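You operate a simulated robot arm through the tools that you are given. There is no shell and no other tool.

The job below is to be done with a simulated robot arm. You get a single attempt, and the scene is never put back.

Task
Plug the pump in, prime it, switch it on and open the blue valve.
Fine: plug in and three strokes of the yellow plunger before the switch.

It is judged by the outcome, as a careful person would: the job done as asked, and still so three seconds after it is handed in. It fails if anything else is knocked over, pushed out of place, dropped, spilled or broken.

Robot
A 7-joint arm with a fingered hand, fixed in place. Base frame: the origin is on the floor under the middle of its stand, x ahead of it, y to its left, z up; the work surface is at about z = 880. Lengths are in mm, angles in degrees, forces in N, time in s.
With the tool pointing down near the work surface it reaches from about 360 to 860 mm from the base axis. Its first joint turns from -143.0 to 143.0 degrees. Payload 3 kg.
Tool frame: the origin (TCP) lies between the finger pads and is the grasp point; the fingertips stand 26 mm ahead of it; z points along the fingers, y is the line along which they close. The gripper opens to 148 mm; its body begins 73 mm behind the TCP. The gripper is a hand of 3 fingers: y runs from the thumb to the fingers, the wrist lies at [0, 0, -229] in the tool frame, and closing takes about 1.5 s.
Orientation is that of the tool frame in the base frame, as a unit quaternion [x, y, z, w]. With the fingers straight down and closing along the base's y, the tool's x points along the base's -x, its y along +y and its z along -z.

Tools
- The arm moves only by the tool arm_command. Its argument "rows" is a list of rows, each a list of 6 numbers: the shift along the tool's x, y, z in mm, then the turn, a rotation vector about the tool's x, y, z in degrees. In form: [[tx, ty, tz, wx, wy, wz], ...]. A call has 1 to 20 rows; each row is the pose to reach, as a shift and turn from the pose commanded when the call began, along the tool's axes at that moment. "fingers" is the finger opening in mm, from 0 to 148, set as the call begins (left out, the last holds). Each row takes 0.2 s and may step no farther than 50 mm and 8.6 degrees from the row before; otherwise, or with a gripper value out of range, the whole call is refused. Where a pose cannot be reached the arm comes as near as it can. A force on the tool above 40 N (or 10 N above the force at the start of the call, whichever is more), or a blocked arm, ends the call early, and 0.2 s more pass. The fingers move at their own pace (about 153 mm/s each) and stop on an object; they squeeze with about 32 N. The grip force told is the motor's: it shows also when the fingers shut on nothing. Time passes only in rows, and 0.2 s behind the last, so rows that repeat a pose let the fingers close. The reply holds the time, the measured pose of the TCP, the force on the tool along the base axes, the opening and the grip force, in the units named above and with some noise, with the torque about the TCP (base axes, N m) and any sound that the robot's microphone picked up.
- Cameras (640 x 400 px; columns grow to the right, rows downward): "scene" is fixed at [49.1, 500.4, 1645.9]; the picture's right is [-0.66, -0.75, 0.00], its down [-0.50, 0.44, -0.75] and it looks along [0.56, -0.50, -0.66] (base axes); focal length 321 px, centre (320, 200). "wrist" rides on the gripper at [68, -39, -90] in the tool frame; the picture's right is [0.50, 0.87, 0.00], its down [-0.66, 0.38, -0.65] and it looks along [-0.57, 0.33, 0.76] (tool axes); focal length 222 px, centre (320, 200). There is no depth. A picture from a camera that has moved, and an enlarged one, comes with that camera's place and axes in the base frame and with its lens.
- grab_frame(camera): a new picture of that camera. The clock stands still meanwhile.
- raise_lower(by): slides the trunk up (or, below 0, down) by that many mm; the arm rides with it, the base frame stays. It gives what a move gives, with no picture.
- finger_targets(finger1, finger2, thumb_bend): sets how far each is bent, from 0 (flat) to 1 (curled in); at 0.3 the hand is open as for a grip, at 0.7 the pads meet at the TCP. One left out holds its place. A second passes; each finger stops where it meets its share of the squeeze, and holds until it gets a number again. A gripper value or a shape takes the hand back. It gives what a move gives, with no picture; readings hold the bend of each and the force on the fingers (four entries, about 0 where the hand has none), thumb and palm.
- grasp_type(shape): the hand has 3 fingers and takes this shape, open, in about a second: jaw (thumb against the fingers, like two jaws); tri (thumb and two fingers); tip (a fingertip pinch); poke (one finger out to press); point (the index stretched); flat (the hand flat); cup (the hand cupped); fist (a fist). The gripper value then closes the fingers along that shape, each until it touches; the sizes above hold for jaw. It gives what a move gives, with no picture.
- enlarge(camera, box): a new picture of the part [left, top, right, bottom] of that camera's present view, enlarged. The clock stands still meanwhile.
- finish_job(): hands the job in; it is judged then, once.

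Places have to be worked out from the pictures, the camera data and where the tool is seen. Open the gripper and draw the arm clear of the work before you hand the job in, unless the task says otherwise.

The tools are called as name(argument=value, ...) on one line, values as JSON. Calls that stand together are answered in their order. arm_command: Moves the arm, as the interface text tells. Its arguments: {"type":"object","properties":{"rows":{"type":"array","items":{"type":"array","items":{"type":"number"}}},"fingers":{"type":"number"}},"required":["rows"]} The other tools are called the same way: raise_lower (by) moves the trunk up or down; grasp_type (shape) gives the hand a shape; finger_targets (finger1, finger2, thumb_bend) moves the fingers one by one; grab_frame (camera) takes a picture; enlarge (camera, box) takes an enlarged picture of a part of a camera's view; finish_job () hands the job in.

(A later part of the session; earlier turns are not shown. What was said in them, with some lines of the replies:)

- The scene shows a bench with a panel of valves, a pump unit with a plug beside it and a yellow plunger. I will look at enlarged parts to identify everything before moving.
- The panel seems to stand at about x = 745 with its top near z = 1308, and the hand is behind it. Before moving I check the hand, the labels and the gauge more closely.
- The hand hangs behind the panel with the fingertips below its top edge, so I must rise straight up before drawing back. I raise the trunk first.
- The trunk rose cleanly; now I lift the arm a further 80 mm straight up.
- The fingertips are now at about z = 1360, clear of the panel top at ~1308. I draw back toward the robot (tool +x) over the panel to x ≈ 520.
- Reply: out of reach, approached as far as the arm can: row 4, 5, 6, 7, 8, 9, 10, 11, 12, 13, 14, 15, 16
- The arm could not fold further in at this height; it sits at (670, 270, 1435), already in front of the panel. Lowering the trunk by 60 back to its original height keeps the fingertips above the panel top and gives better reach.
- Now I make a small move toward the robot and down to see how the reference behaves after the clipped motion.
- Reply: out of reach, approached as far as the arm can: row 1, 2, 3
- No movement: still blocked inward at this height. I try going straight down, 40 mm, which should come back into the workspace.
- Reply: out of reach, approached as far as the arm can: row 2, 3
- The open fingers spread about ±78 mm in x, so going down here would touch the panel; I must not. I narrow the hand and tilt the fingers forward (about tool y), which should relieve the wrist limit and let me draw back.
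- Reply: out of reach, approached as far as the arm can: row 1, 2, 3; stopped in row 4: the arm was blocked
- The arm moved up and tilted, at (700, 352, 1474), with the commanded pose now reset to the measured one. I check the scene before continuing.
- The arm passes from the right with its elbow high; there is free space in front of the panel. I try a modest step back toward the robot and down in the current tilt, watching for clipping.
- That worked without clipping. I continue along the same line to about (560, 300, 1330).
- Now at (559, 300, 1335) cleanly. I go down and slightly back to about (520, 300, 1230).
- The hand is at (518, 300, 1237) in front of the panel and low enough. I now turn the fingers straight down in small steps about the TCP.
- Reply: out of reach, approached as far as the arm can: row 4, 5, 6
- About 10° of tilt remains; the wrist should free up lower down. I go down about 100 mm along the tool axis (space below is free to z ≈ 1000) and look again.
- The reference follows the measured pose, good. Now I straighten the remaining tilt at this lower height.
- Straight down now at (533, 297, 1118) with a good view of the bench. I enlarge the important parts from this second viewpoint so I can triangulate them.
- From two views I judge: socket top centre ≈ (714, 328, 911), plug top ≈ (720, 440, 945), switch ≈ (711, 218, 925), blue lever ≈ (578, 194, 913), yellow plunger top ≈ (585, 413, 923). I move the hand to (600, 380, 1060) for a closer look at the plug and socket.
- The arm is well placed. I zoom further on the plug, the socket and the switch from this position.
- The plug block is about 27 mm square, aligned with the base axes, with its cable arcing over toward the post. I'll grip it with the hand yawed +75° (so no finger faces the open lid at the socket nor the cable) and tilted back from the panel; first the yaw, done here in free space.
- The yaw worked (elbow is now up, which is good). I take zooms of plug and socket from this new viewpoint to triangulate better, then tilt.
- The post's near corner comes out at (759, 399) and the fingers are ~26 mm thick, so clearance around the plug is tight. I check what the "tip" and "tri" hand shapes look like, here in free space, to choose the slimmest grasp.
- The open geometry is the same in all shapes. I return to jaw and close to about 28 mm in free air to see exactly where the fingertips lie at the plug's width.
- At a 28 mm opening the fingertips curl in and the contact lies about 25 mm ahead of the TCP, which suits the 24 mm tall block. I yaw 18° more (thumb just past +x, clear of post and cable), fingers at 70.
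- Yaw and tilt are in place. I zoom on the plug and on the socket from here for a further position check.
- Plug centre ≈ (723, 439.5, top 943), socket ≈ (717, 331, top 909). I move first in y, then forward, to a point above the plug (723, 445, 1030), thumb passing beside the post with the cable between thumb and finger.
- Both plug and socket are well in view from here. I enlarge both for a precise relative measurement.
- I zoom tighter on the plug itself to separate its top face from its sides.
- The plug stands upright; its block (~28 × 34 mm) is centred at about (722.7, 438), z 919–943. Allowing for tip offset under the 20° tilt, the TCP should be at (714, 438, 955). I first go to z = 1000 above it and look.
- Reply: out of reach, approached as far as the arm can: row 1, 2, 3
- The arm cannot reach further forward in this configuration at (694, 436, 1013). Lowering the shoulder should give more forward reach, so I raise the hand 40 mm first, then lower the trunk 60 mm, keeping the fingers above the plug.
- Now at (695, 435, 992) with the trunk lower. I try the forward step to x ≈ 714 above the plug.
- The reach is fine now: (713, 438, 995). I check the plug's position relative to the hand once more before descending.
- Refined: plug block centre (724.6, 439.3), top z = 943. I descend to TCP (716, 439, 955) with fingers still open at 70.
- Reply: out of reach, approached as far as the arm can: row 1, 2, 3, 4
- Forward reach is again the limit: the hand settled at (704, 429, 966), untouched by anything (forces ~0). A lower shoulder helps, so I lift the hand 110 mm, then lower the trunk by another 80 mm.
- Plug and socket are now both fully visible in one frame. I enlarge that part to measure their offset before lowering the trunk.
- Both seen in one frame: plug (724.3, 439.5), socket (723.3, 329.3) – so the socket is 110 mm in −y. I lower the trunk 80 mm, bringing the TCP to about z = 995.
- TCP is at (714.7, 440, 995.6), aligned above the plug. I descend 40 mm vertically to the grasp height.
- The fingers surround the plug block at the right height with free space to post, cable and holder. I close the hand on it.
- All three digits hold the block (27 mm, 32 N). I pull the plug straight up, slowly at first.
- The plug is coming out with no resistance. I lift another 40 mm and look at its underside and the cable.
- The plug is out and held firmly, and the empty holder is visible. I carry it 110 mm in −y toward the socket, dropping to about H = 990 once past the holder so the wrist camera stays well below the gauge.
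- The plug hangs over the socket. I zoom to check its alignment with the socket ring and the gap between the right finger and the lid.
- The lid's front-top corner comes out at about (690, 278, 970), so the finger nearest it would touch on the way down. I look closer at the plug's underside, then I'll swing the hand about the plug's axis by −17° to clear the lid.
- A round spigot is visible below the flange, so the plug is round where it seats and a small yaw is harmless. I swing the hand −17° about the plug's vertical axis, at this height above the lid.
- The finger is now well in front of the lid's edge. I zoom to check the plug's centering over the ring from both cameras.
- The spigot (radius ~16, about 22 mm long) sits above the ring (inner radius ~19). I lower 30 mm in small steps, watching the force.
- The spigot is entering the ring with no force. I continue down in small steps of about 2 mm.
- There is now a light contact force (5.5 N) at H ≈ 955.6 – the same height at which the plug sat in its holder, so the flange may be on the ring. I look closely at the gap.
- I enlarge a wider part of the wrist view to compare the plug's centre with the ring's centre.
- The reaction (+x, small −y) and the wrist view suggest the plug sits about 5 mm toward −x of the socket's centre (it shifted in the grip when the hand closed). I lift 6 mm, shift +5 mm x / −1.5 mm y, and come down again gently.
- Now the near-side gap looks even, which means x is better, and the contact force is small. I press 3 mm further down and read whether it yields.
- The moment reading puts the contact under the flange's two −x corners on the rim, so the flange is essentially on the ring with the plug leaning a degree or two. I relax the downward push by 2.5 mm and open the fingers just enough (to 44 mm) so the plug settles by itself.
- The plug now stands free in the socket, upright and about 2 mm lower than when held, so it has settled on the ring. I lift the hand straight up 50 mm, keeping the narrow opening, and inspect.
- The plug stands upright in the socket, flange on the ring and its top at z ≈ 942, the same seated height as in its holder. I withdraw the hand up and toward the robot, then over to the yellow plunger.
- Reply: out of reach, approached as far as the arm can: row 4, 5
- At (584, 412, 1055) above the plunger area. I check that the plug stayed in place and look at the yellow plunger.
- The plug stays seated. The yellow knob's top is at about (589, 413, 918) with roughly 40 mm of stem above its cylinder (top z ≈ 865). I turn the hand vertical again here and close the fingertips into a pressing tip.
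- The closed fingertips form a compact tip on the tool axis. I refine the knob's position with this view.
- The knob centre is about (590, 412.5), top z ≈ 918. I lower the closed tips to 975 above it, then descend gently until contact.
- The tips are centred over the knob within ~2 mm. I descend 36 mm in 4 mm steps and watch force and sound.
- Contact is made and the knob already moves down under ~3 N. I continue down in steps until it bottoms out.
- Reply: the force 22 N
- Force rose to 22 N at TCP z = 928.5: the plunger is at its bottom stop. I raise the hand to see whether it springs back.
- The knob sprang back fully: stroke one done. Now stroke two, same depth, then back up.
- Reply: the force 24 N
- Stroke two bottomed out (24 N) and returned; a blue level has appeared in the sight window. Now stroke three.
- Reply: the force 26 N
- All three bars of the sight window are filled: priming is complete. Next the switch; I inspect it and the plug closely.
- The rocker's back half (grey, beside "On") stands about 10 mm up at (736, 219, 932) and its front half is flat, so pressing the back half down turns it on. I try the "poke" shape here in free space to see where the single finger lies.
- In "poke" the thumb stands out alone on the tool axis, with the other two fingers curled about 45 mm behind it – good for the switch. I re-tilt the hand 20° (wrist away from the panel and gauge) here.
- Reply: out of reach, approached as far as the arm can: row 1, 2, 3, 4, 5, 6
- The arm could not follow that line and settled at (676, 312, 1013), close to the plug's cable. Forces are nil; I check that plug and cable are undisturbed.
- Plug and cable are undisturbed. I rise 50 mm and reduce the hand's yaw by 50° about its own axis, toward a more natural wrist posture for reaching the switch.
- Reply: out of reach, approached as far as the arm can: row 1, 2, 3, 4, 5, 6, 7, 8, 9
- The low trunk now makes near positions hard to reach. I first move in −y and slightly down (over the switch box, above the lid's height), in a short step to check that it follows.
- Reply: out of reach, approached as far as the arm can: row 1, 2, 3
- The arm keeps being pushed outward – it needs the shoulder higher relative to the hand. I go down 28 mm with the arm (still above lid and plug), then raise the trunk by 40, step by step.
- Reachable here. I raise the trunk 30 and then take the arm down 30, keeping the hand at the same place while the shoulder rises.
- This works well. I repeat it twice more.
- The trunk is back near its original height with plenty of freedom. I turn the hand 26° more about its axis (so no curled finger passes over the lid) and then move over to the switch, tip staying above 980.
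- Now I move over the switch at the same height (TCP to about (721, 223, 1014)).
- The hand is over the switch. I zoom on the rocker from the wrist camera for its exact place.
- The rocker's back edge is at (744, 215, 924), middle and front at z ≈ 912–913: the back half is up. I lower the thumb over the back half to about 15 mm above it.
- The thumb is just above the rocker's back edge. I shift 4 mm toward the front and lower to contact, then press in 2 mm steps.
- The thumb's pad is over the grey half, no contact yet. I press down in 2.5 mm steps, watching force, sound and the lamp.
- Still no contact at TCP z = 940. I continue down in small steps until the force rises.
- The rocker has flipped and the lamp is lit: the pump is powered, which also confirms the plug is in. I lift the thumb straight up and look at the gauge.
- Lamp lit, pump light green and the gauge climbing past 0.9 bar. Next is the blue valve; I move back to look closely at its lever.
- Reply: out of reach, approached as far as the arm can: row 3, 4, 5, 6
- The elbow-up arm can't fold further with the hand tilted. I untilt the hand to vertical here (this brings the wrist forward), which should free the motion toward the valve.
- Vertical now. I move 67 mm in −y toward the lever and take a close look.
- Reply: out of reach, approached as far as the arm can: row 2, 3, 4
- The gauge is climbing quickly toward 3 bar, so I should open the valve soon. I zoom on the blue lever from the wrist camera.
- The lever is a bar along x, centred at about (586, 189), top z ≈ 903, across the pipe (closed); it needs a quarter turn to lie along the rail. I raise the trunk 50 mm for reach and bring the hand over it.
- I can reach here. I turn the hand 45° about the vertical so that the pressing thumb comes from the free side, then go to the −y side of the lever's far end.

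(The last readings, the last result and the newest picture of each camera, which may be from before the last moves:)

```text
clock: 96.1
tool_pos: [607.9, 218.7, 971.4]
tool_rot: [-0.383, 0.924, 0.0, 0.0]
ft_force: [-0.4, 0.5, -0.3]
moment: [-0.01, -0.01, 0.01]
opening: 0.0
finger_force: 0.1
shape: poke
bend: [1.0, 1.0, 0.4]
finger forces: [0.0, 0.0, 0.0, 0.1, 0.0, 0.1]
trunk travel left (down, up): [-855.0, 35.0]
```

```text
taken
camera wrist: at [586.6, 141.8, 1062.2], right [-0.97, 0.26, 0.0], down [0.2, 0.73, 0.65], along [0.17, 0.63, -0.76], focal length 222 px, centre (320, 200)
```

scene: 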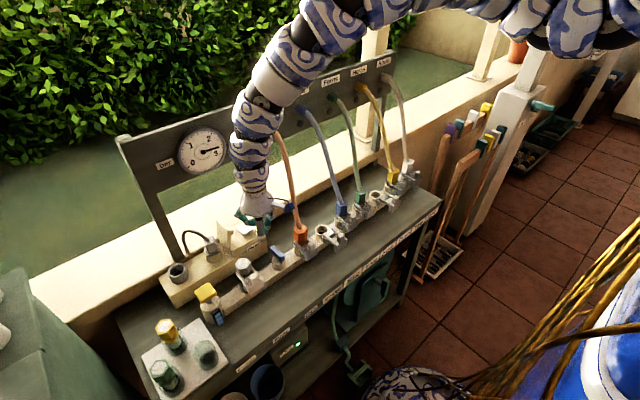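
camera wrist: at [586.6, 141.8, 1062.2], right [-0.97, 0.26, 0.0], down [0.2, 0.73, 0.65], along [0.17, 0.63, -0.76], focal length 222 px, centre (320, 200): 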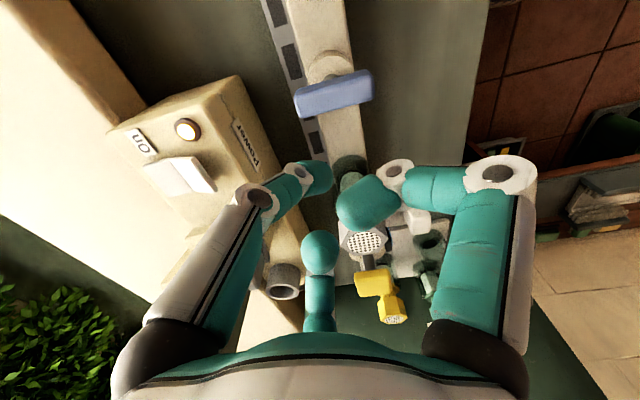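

From here the bar spans x = 564–614 at y ≈ 187.5 (pivot ≈ (589, 187.5)). I move above a point on the −y side of its far end, (606, 166).

arm_command(rows=[[12.5, -12, 0, 0, 0, 0], [25, -24, 0, 0, 0, 0], [37.5, -35.9, 0, 0, 0, 0], [37.5, -35.9, 0, 0, 0, 0]])

grab_frame(camera="wrist")

enlarge(camera="scene", box=[240, 190, 330, 270])

```text
clock: 97.1
tool_pos: [605.9, 166.6, 970.8]
tool_rot: [-0.383, 0.924, 0.0, -0.002]
ft_force: [0.8, 0.6, -0.6]
moment: [0.0, 0.0, 0.01]
opening: 0.0
finger_force: 0.0
shape: poke
bend: [1.0, 1.0, 0.4]
finger forces: [0.0, 0.1, 0.0, 0.0, 0.0, 0.0]
trunk travel left (down, up): [-855.0, 35.0]
```

```text
taken
camera wrist: at [585.3, 89.6, 1062.2], right [-0.97, 0.26, 0.0], down [0.2, 0.73, 0.65], along [0.17, 0.63, -0.76], focal length 222 px, centre (320, 200)
```

wrist: 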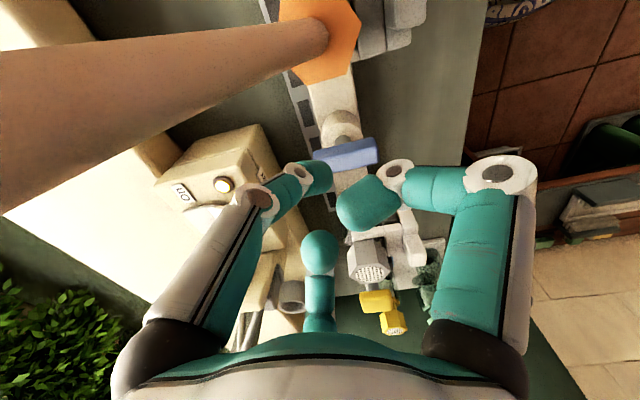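

```text
5.00 times, centred on (285, 230) of scene
camera zoom: at [49.1, 500.4, 1645.9], right [-0.66, -0.75, 0.0], down [-0.5, 0.44, -0.75], along [0.56, -0.5, -0.66], focal length 1603 px, centre (495, 50)
```

zoom: 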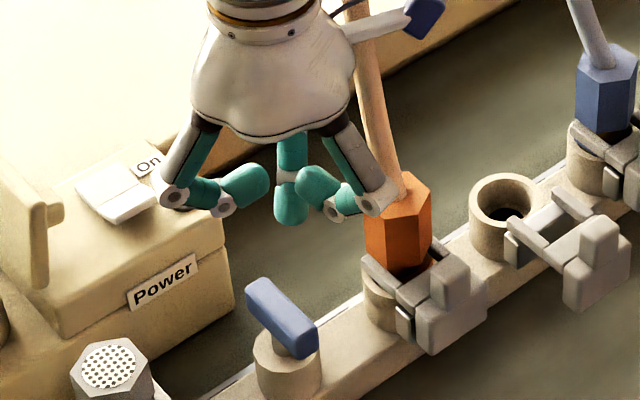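

Clear of the orange hose and coupling. I lower the thumb 54 mm beside the lever's far end.

arm_command(rows=[[0, 0, 14, 0, 0, 0], [0, 0, 28, 0, 0, 0], [0, 0, 41, 0, 0, 0], [0, 0, 54, 0, 0, 0], [0, 0, 54, 0, 0, 0]])

grab_frame(camera="wrist")

enlarge(camera="scene", box=[250, 210, 320, 270])

```text
clock: 98.3
tool_pos: [606.2, 167.4, 917.5]
tool_rot: [-0.383, 0.924, 0.0, -0.001]
ft_force: [0.2, 0.9, 0.7]
moment: [0.04, 0.03, 0.03]
opening: 0.0
finger_force: 0.1
shape: poke
bend: [1.0, 1.0, 0.4]
finger forces: [0.0, 0.1, 0.0, 0.1, 0.1, 0.0]
trunk travel left (down, up): [-855.0, 35.0]
```

```text
taken
camera wrist: at [585.3, 90.1, 1008.1], right [-0.97, 0.26, 0.0], down [0.2, 0.73, 0.65], along [0.17, 0.63, -0.76], focal length 222 px, centre (320, 200)
```

wrist: 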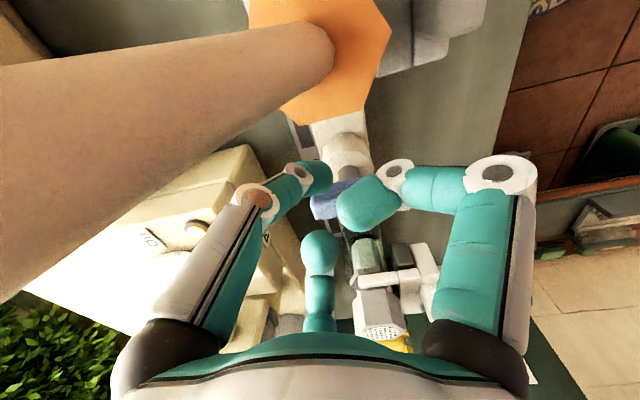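

```text
6.67 times, centred on (285, 240) of scene
camera zoom: at [49.1, 500.4, 1645.9], right [-0.66, -0.75, 0.0], down [-0.5, 0.44, -0.75], along [0.56, -0.5, -0.66], focal length 2138 px, centre (553, -67)
```

zoom: 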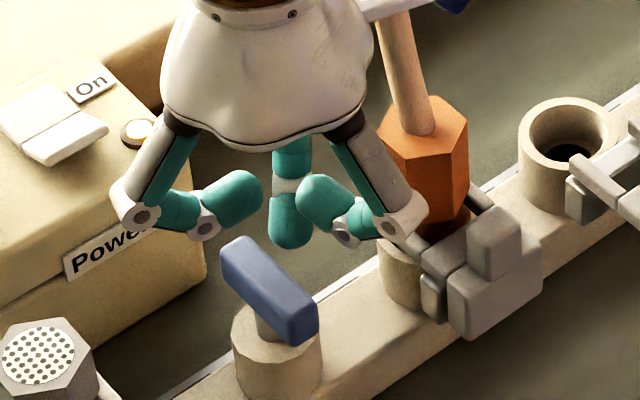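

The thumb is beside the lever's far end with no contact. I push gently in +y (counter-clockwise from above), 12 mm in 3 mm steps.

arm_command(rows=[[-2.1, 2.1, 0, 0, 0, 0], [-4.2, 4.2, 0, 0, 0, 0], [-6.4, 6.4, 0, 0, 0, 0], [-8.5, 8.5, 0, 0, 0, 0], [-8.5, 8.5, 0, 0, 0, 0]])

enlarge(camera="scene", box=[250, 210, 320, 270])

```text
clock: 99.5
tool_pos: [606.4, 178.2, 918.7]
tool_rot: [-0.384, 0.924, 0.0, -0.001]
ft_force: [1.1, -1.2, -0.5]
moment: [0.0, 0.03, -0.02]
opening: 0.0
finger_force: 0.0
shape: poke
bend: [1.0, 1.0, 0.4]
finger forces: [0.1, 0.0, 0.1, 0.0, 1.0, 0.1]
trunk travel left (down, up): [-855.0, 35.0]
```

```text
6.67 times, centred on (285, 240) of scene
camera zoom: at [49.1, 500.4, 1645.9], right [-0.66, -0.75, 0.0], down [-0.5, 0.44, -0.75], along [0.56, -0.5, -0.66], focal length 2138 px, centre (553, -67)
```

zoom: 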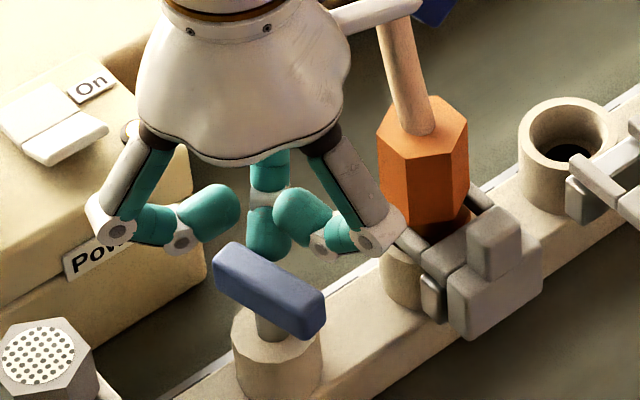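

The lever turns freely counter-clockwise (force only ~1 N). I continue the push another 30 mm in +y.

arm_command(rows=[[-3.5, 3.5, 0, 0, 0, 0], [-7.1, 7.1, 0, 0, 0, 0], [-10.6, 10.6, 0, 0, 0, 0], [-14.1, 14.1, 0, 0, 0, 0], [-17.7, 17.7, 0, 0, 0, 0], [-21.2, 21.2, 0, 0, 0, 0], [-21.2, 21.2, 0, 0, 0, 0]])

enlarge(camera="scene", box=[250, 210, 320, 270])

grab_frame(camera="scene")

```text
clock: 101.1
tool_pos: [605.2, 208.2, 918.0]
tool_rot: [-0.383, 0.924, 0.001, -0.001]
ft_force: [0.4, 0.0, -0.2]
moment: [0.0, -0.02, 0.04]
opening: 0.0
finger_force: 0.0
shape: poke
bend: [1.0, 1.0, 0.4]
finger forces: [0.0, 0.0, 0.0, 0.0, 0.3, 0.0]
trunk travel left (down, up): [-855.0, 35.0]
```

```text
6.67 times, centred on (285, 240) of scene
camera zoom: at [49.1, 500.4, 1645.9], right [-0.66, -0.75, 0.0], down [-0.5, 0.44, -0.75], along [0.56, -0.5, -0.66], focal length 2138 px, centre (553, -67)
```

zoom: 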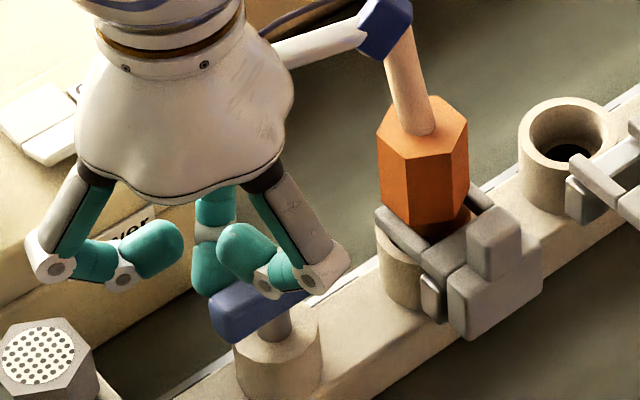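

```text
taken
```

scene: 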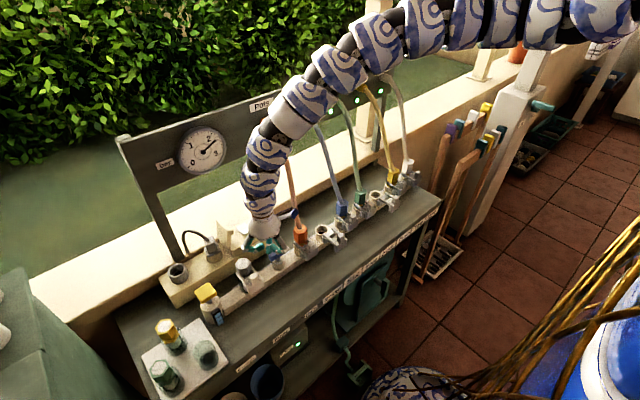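

The lever is now nearly along the rail, green lights came on at the outlets and the pressure dropped to about 2.2 bar. I check its angle from the wrist camera.

grab_frame(camera="wrist")

enlarge(camera="wrist", box=[260, 90, 420, 220])

```text
taken
camera wrist: at [585.1, 132.4, 1008.2], right [-0.97, 0.26, 0.0], down [0.2, 0.73, 0.65], along [0.17, 0.63, -0.76], focal length 222 px, centre (320, 200)
```

wrist: 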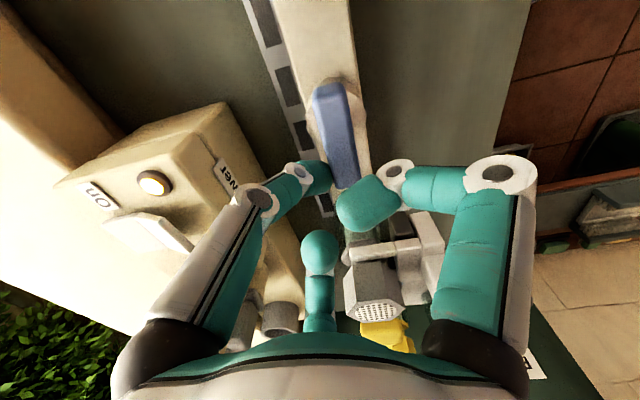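

```text
3.08 times, centred on (340, 155) of wrist
camera zoom: at [585.1, 132.4, 1008.2], right [-0.97, 0.26, 0.0], down [0.2, 0.73, 0.65], along [0.17, 0.63, -0.76], focal length 684 px, centre (258, 338)
```

zoom: 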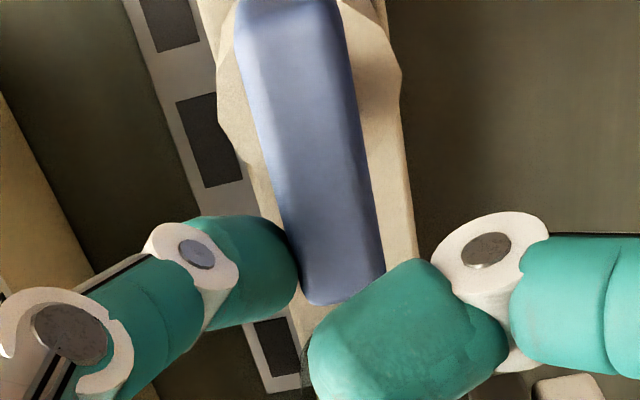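

The lever is within about 3° of the rail line. I nudge its far end 4 mm in −x to bring it to its stop, watching the force.

arm_command(rows=[[0.7, 0.7, 0, 0, 0, 0], [1.4, 1.4, 0, 0, 0, 0], [2.1, 2.1, 0, 0, 0, 0], [2.8, 2.8, 0, 0, 0, 0], [2.8, 2.8, 0, 0, 0, 0]])

enlarge(camera="wrist", box=[260, 60, 420, 200])

```text
clock: 102.3
tool_pos: [602.3, 207.5, 917.7]
tool_rot: [-0.383, 0.924, 0.0, -0.001]
ft_force: [10.7, 0.6, 1.5]
moment: [-0.01, -0.19, 0.02]
opening: 0.0
finger_force: 0.0
shape: poke
bend: [1.0, 1.0, 0.4]
finger forces: [0.0, 0.0, 0.0, 0.1, 10.6, 0.0]
trunk travel left (down, up): [-855.0, 35.0]
```

```text
2.86 times, centred on (340, 130) of wrist
camera zoom: at [582.6, 131.9, 1008.1], right [-0.97, 0.26, 0.0], down [0.2, 0.73, 0.65], along [0.17, 0.63, -0.76], focal length 635 px, centre (263, 400)
```

zoom: 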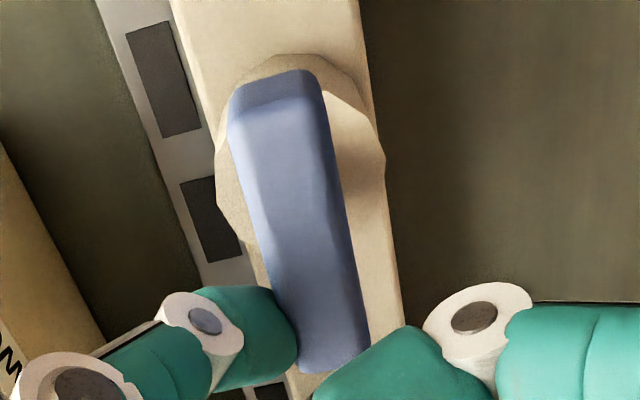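

The force of 10.7 N shows the lever is at its end stop: the valve is fully open. I back the thumb off 6 mm in +x and rise straight up.

arm_command(rows=[[-2.1, -2.1, 0, 0, 0, 0], [-4.2, -4.2, 0, 0, 0, 0], [-5, -5, 0, 0, 0, 0], [-5, -5, -15, 0, 0, 0], [-5, -5, -35, 0, 0, 0], [-5, -5, -60, 0, 0, 0], [-5, -5, -85, 0, 0, 0], [-5, -5, -110, 0, 0, 0], [-5, -5, -110, 0, 0, 0]])

grab_frame(camera="scene")

enlarge(camera="scene", box=[240, 210, 330, 280])

enlarge(camera="scene", box=[150, 110, 260, 190])

```text
clock: 104.3
tool_pos: [611.2, 208.2, 1028.1]
tool_rot: [-0.382, 0.924, 0.0, -0.001]
ft_force: [0.1, 0.8, 0.0]
moment: [0.01, 0.03, 0.0]
opening: 0.0
finger_force: 0.0
shape: poke
bend: [1.0, 1.0, 0.4]
finger forces: [0.0, 0.1, 0.0, 0.0, 0.0, 0.0]
trunk travel left (down, up): [-855.0, 35.0]
```

```text
taken
```

scene: 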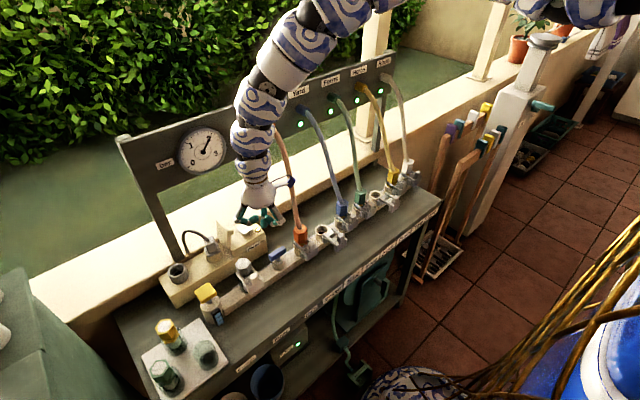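

```text
5.71 times, centred on (285, 245) of scene
camera zoom: at [49.1, 500.4, 1645.9], right [-0.66, -0.75, 0.0], down [-0.5, 0.44, -0.75], along [0.56, -0.5, -0.66], focal length 1832 px, centre (520, -57)
```

zoom: 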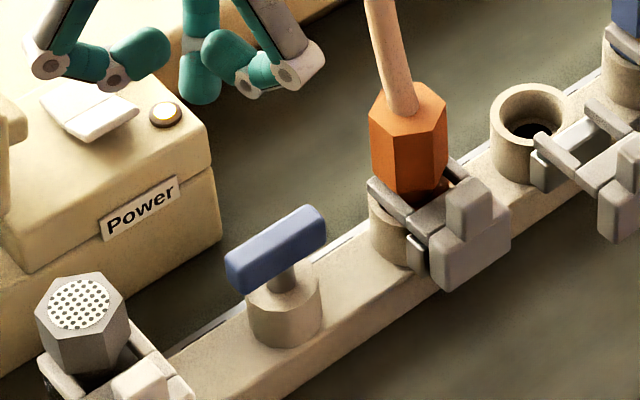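

```text
5.00 times, centred on (205, 150) of scene
camera zoom: at [49.1, 500.4, 1645.9], right [-0.66, -0.75, 0.0], down [-0.5, 0.44, -0.75], along [0.56, -0.5, -0.66], focal length 1603 px, centre (895, 450)
```

zoom: 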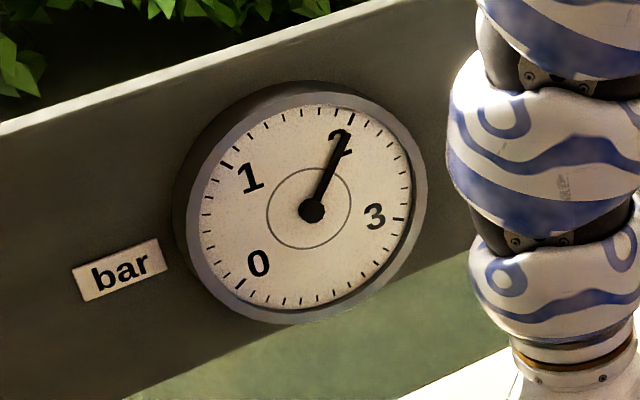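

The lever lies along the rail, the gauge holds 2 bar and all outlet lights are green. I withdraw the hand from the hose area to (600, 280, 1060).

arm_command(rows=[[-7, 10, -16, 0, 0, 0], [-20, 25, -26, 0, 0, 0], [-32, 42, -32, 0, 0, 0], [-43.1, 58.7, -32, 0, 0, 0], [-43.1, 58.7, -32, 0, 0, 0]])

raise_lower(by=35)

grab_frame(camera="scene")

```text
clock: 105.5
tool_pos: [598.3, 281.6, 1059.9]
tool_rot: [-0.383, 0.924, 0.001, -0.001]
ft_force: [-0.1, 0.5, 0.0]
moment: [-0.02, -0.03, 0.01]
opening: 0.2
finger_force: 0.1
shape: poke
bend: [1.0, 1.0, 0.4]
finger forces: [0.1, 0.0, 0.0, 0.0, 0.0, 0.0]
trunk travel left (down, up): [-855.0, 35.0]
```

```text
clock: 106.3
tool_pos: [597.4, 279.4, 1095.4]
tool_rot: [-0.383, 0.924, 0.001, -0.002]
ft_force: [-0.2, 0.5, 0.0]
moment: [-0.02, 0.0, 0.02]
opening: 0.0
finger_force: 0.1
shape: poke
bend: [1.0, 1.0, 0.4]
finger forces: [0.0, 0.1, 0.0, 0.0, 0.1, 0.0]
trunk travel left (down, up): [-890.0, 0.0]
```

```text
taken
```

scene: 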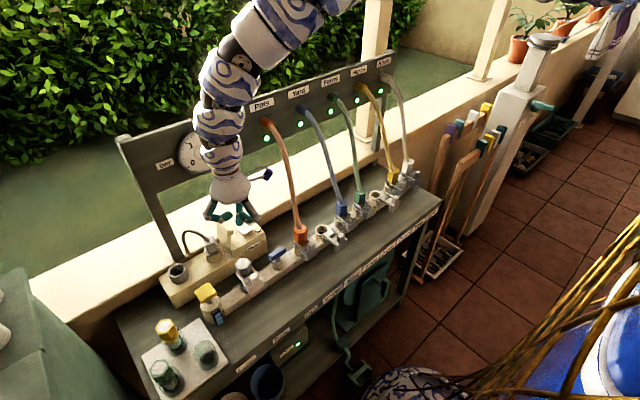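

The hand is in free space at (598, 280, 1095). I open it fully (jaw) and try to draw it further back toward the robot.

grasp_type(shape="jaw")

arm_command(rows=[[18, 0, 0, 0, 0, 0], [36, 0, 0, 0, 0, 0], [54, 0, 0, 0, 0, 0], [54, 0, 0, 0, 0, 0]])

grab_frame(camera="scene")

```text
clock: 107.2
tool_pos: [599.5, 280.3, 1094.7]
tool_rot: [-0.383, 0.924, 0.0, -0.001]
ft_force: [-0.6, 0.8, -0.6]
moment: [-0.01, -0.02, 0.02]
opening: 147.7
finger_force: 0.0
shape: jaw
bend: [0.3, 0.3, 0.3]
finger forces: [0.0, 0.0, 0.0, 0.1, 0.0, 0.1]
trunk travel left (down, up): [-890.0, 0.0]
```

```text
clock: 108.2
tool_pos: [569.1, 250.1, 1083.9]
tool_rot: [-0.383, 0.924, -0.001, -0.001]
ft_force: [-0.2, 0.2, -0.8]
moment: [0.0, 0.02, -0.02]
opening: 147.8
finger_force: 0.1
shape: jaw
bend: [0.3, 0.3, 0.3]
finger forces: [0.0, 0.0, 0.0, 0.0, 0.1, 0.0]
out of reach, approached as far as the arm can: row 3, 4
trunk travel left (down, up): [-890.0, 0.0]
```

```text
taken
```

scene: 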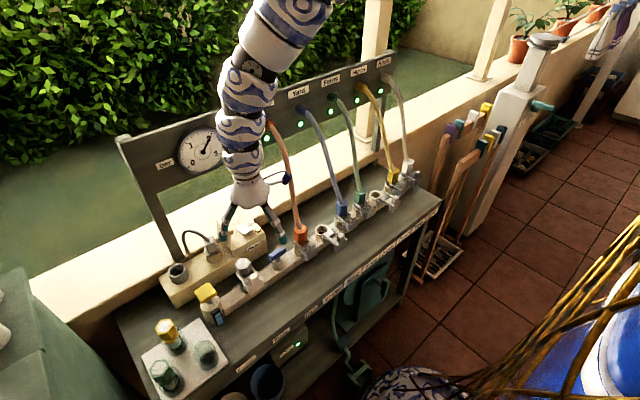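

The open hand hangs free, well above everything. I make a last check of all parts: plug, switch lamp, primer window, lever, gauge and the neighbours.

enlarge(camera="scene", box=[150, 210, 290, 310])

enlarge(camera="scene", box=[190, 230, 240, 265])

enlarge(camera="scene", box=[120, 110, 260, 200])

enlarge(camera="scene", box=[130, 280, 290, 390])

enlarge(camera="scene", box=[260, 60, 440, 260])

```text
4.00 times, centred on (220, 260) of scene
camera zoom: at [49.1, 500.4, 1645.9], right [-0.66, -0.75, 0.0], down [-0.5, 0.44, -0.75], along [0.56, -0.5, -0.66], focal length 1282 px, centre (720, -40)
```

zoom: 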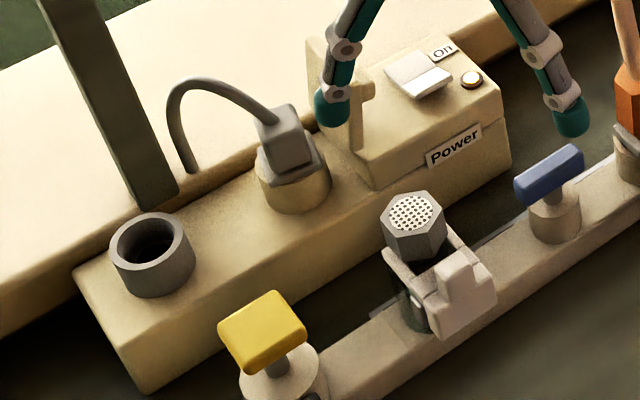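

```text
11.43 times, centred on (215, 248) of scene
camera zoom: at [49.1, 500.4, 1645.9], right [-0.66, -0.75, 0.0], down [-0.5, 0.44, -0.75], along [0.56, -0.5, -0.66], focal length 3664 px, centre (1520, -343)
```

zoom: 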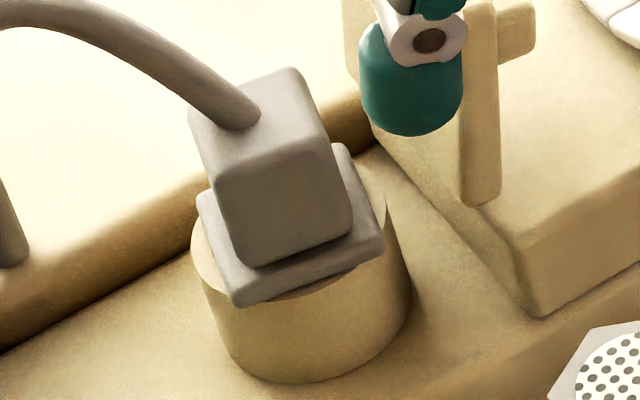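

```text
4.44 times, centred on (190, 155) of scene
camera zoom: at [49.1, 500.4, 1645.9], right [-0.66, -0.75, 0.0], down [-0.5, 0.44, -0.75], along [0.56, -0.5, -0.66], focal length 1425 px, centre (898, 400)
```

zoom: 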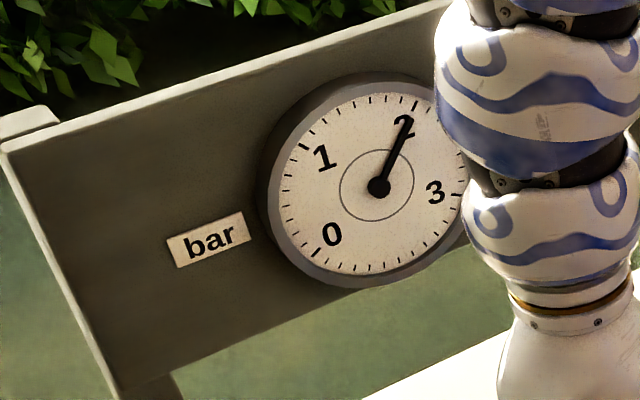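

```text
3.64 times, centred on (210, 335) of scene
camera zoom: at [49.1, 500.4, 1645.9], right [-0.66, -0.75, 0.0], down [-0.5, 0.44, -0.75], along [0.56, -0.5, -0.66], focal length 1166 px, centre (720, -291)
```

zoom: 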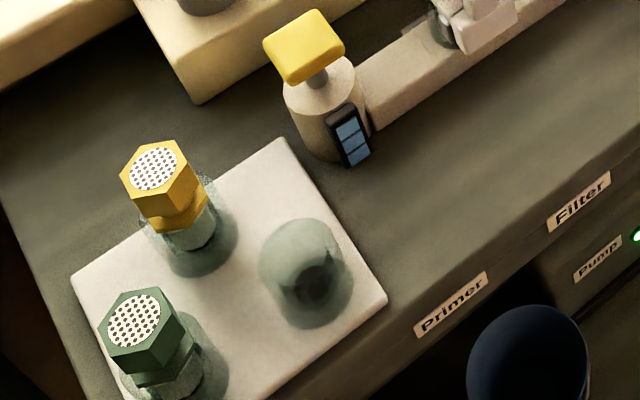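

```text
2.00 times, centred on (350, 160) of scene
camera zoom: at [49.1, 500.4, 1645.9], right [-0.66, -0.75, 0.0], down [-0.5, 0.44, -0.75], along [0.56, -0.5, -0.66], focal length 641 px, centre (260, 280)
```

zoom: 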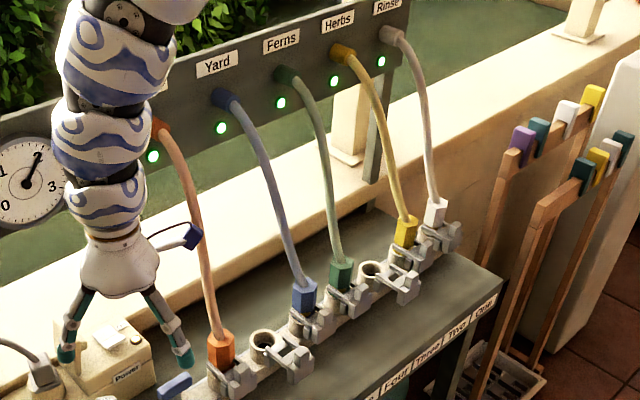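

Everything is in order: plug seated, lamp lit, primer window full, lever along the rail, 2 bar, all outlet and pump lights green, nothing displaced. I raise the open hand a little more for clearance.

arm_command(rows=[[0, 0, -15, 0, 0, 0], [0, 0, -30, 0, 0, 0], [0, 0, -45, 0, 0, 0], [0, 0, -45, 0, 0, 0]])

grab_frame(camera="scene")

```text
clock: 109.2
tool_pos: [584.1, 265.0, 1108.3]
tool_rot: [-0.382, 0.924, 0.0, -0.002]
ft_force: [0.3, -0.2, 1.3]
moment: [0.0, 0.01, -0.03]
opening: 148.2
finger_force: 0.0
shape: jaw
bend: [0.3, 0.3, 0.3]
finger forces: [0.0, 0.1, 0.0, 0.0, 0.0, 0.1]
out of reach, approached as far as the arm can: row 1, 2, 3, 4
trunk travel left (down, up): [-890.0, 0.0]
```

```text
taken
```

scene: 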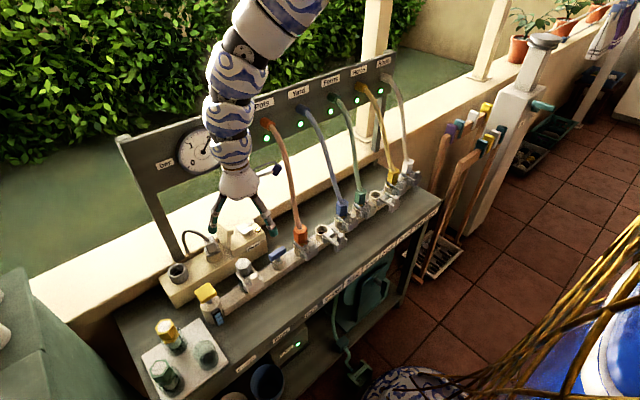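

The open hand is at (584, 265, 1108), more than 100 mm above anything on the bench and touching nothing. The system is running as asked, so I hand the job in.

finish_job()

```text
The job is handed in.
```

The pump is plugged in, primed, switched on, and the blue valve is open. I handed the job in with nothing knocked over or spilled in the last pictures.

- **Plug:** it is out of its holder and seated in the pump's socket. It sits turned about 17° from where it was, because I had to swing the hand clear of the socket's lid.
- **Priming:** I gave the yellow plunger three full strokes, and all three bars of its sight window filled before I touched the switch.
- **Switch:** the "On" half is pressed. Its lamp is lit, and so is the green light on the pump.
- **Blue valve:** the lever is turned a quarter turn to its stop, along the rail. The pressure rose to nearly 3 bar before I opened it and now reads about 2 bar. All five outlet lights are green.

The hand is open and touching nothing, about 110 mm above the nearest item. The arm could not fold back any further, so it is still over the bench.
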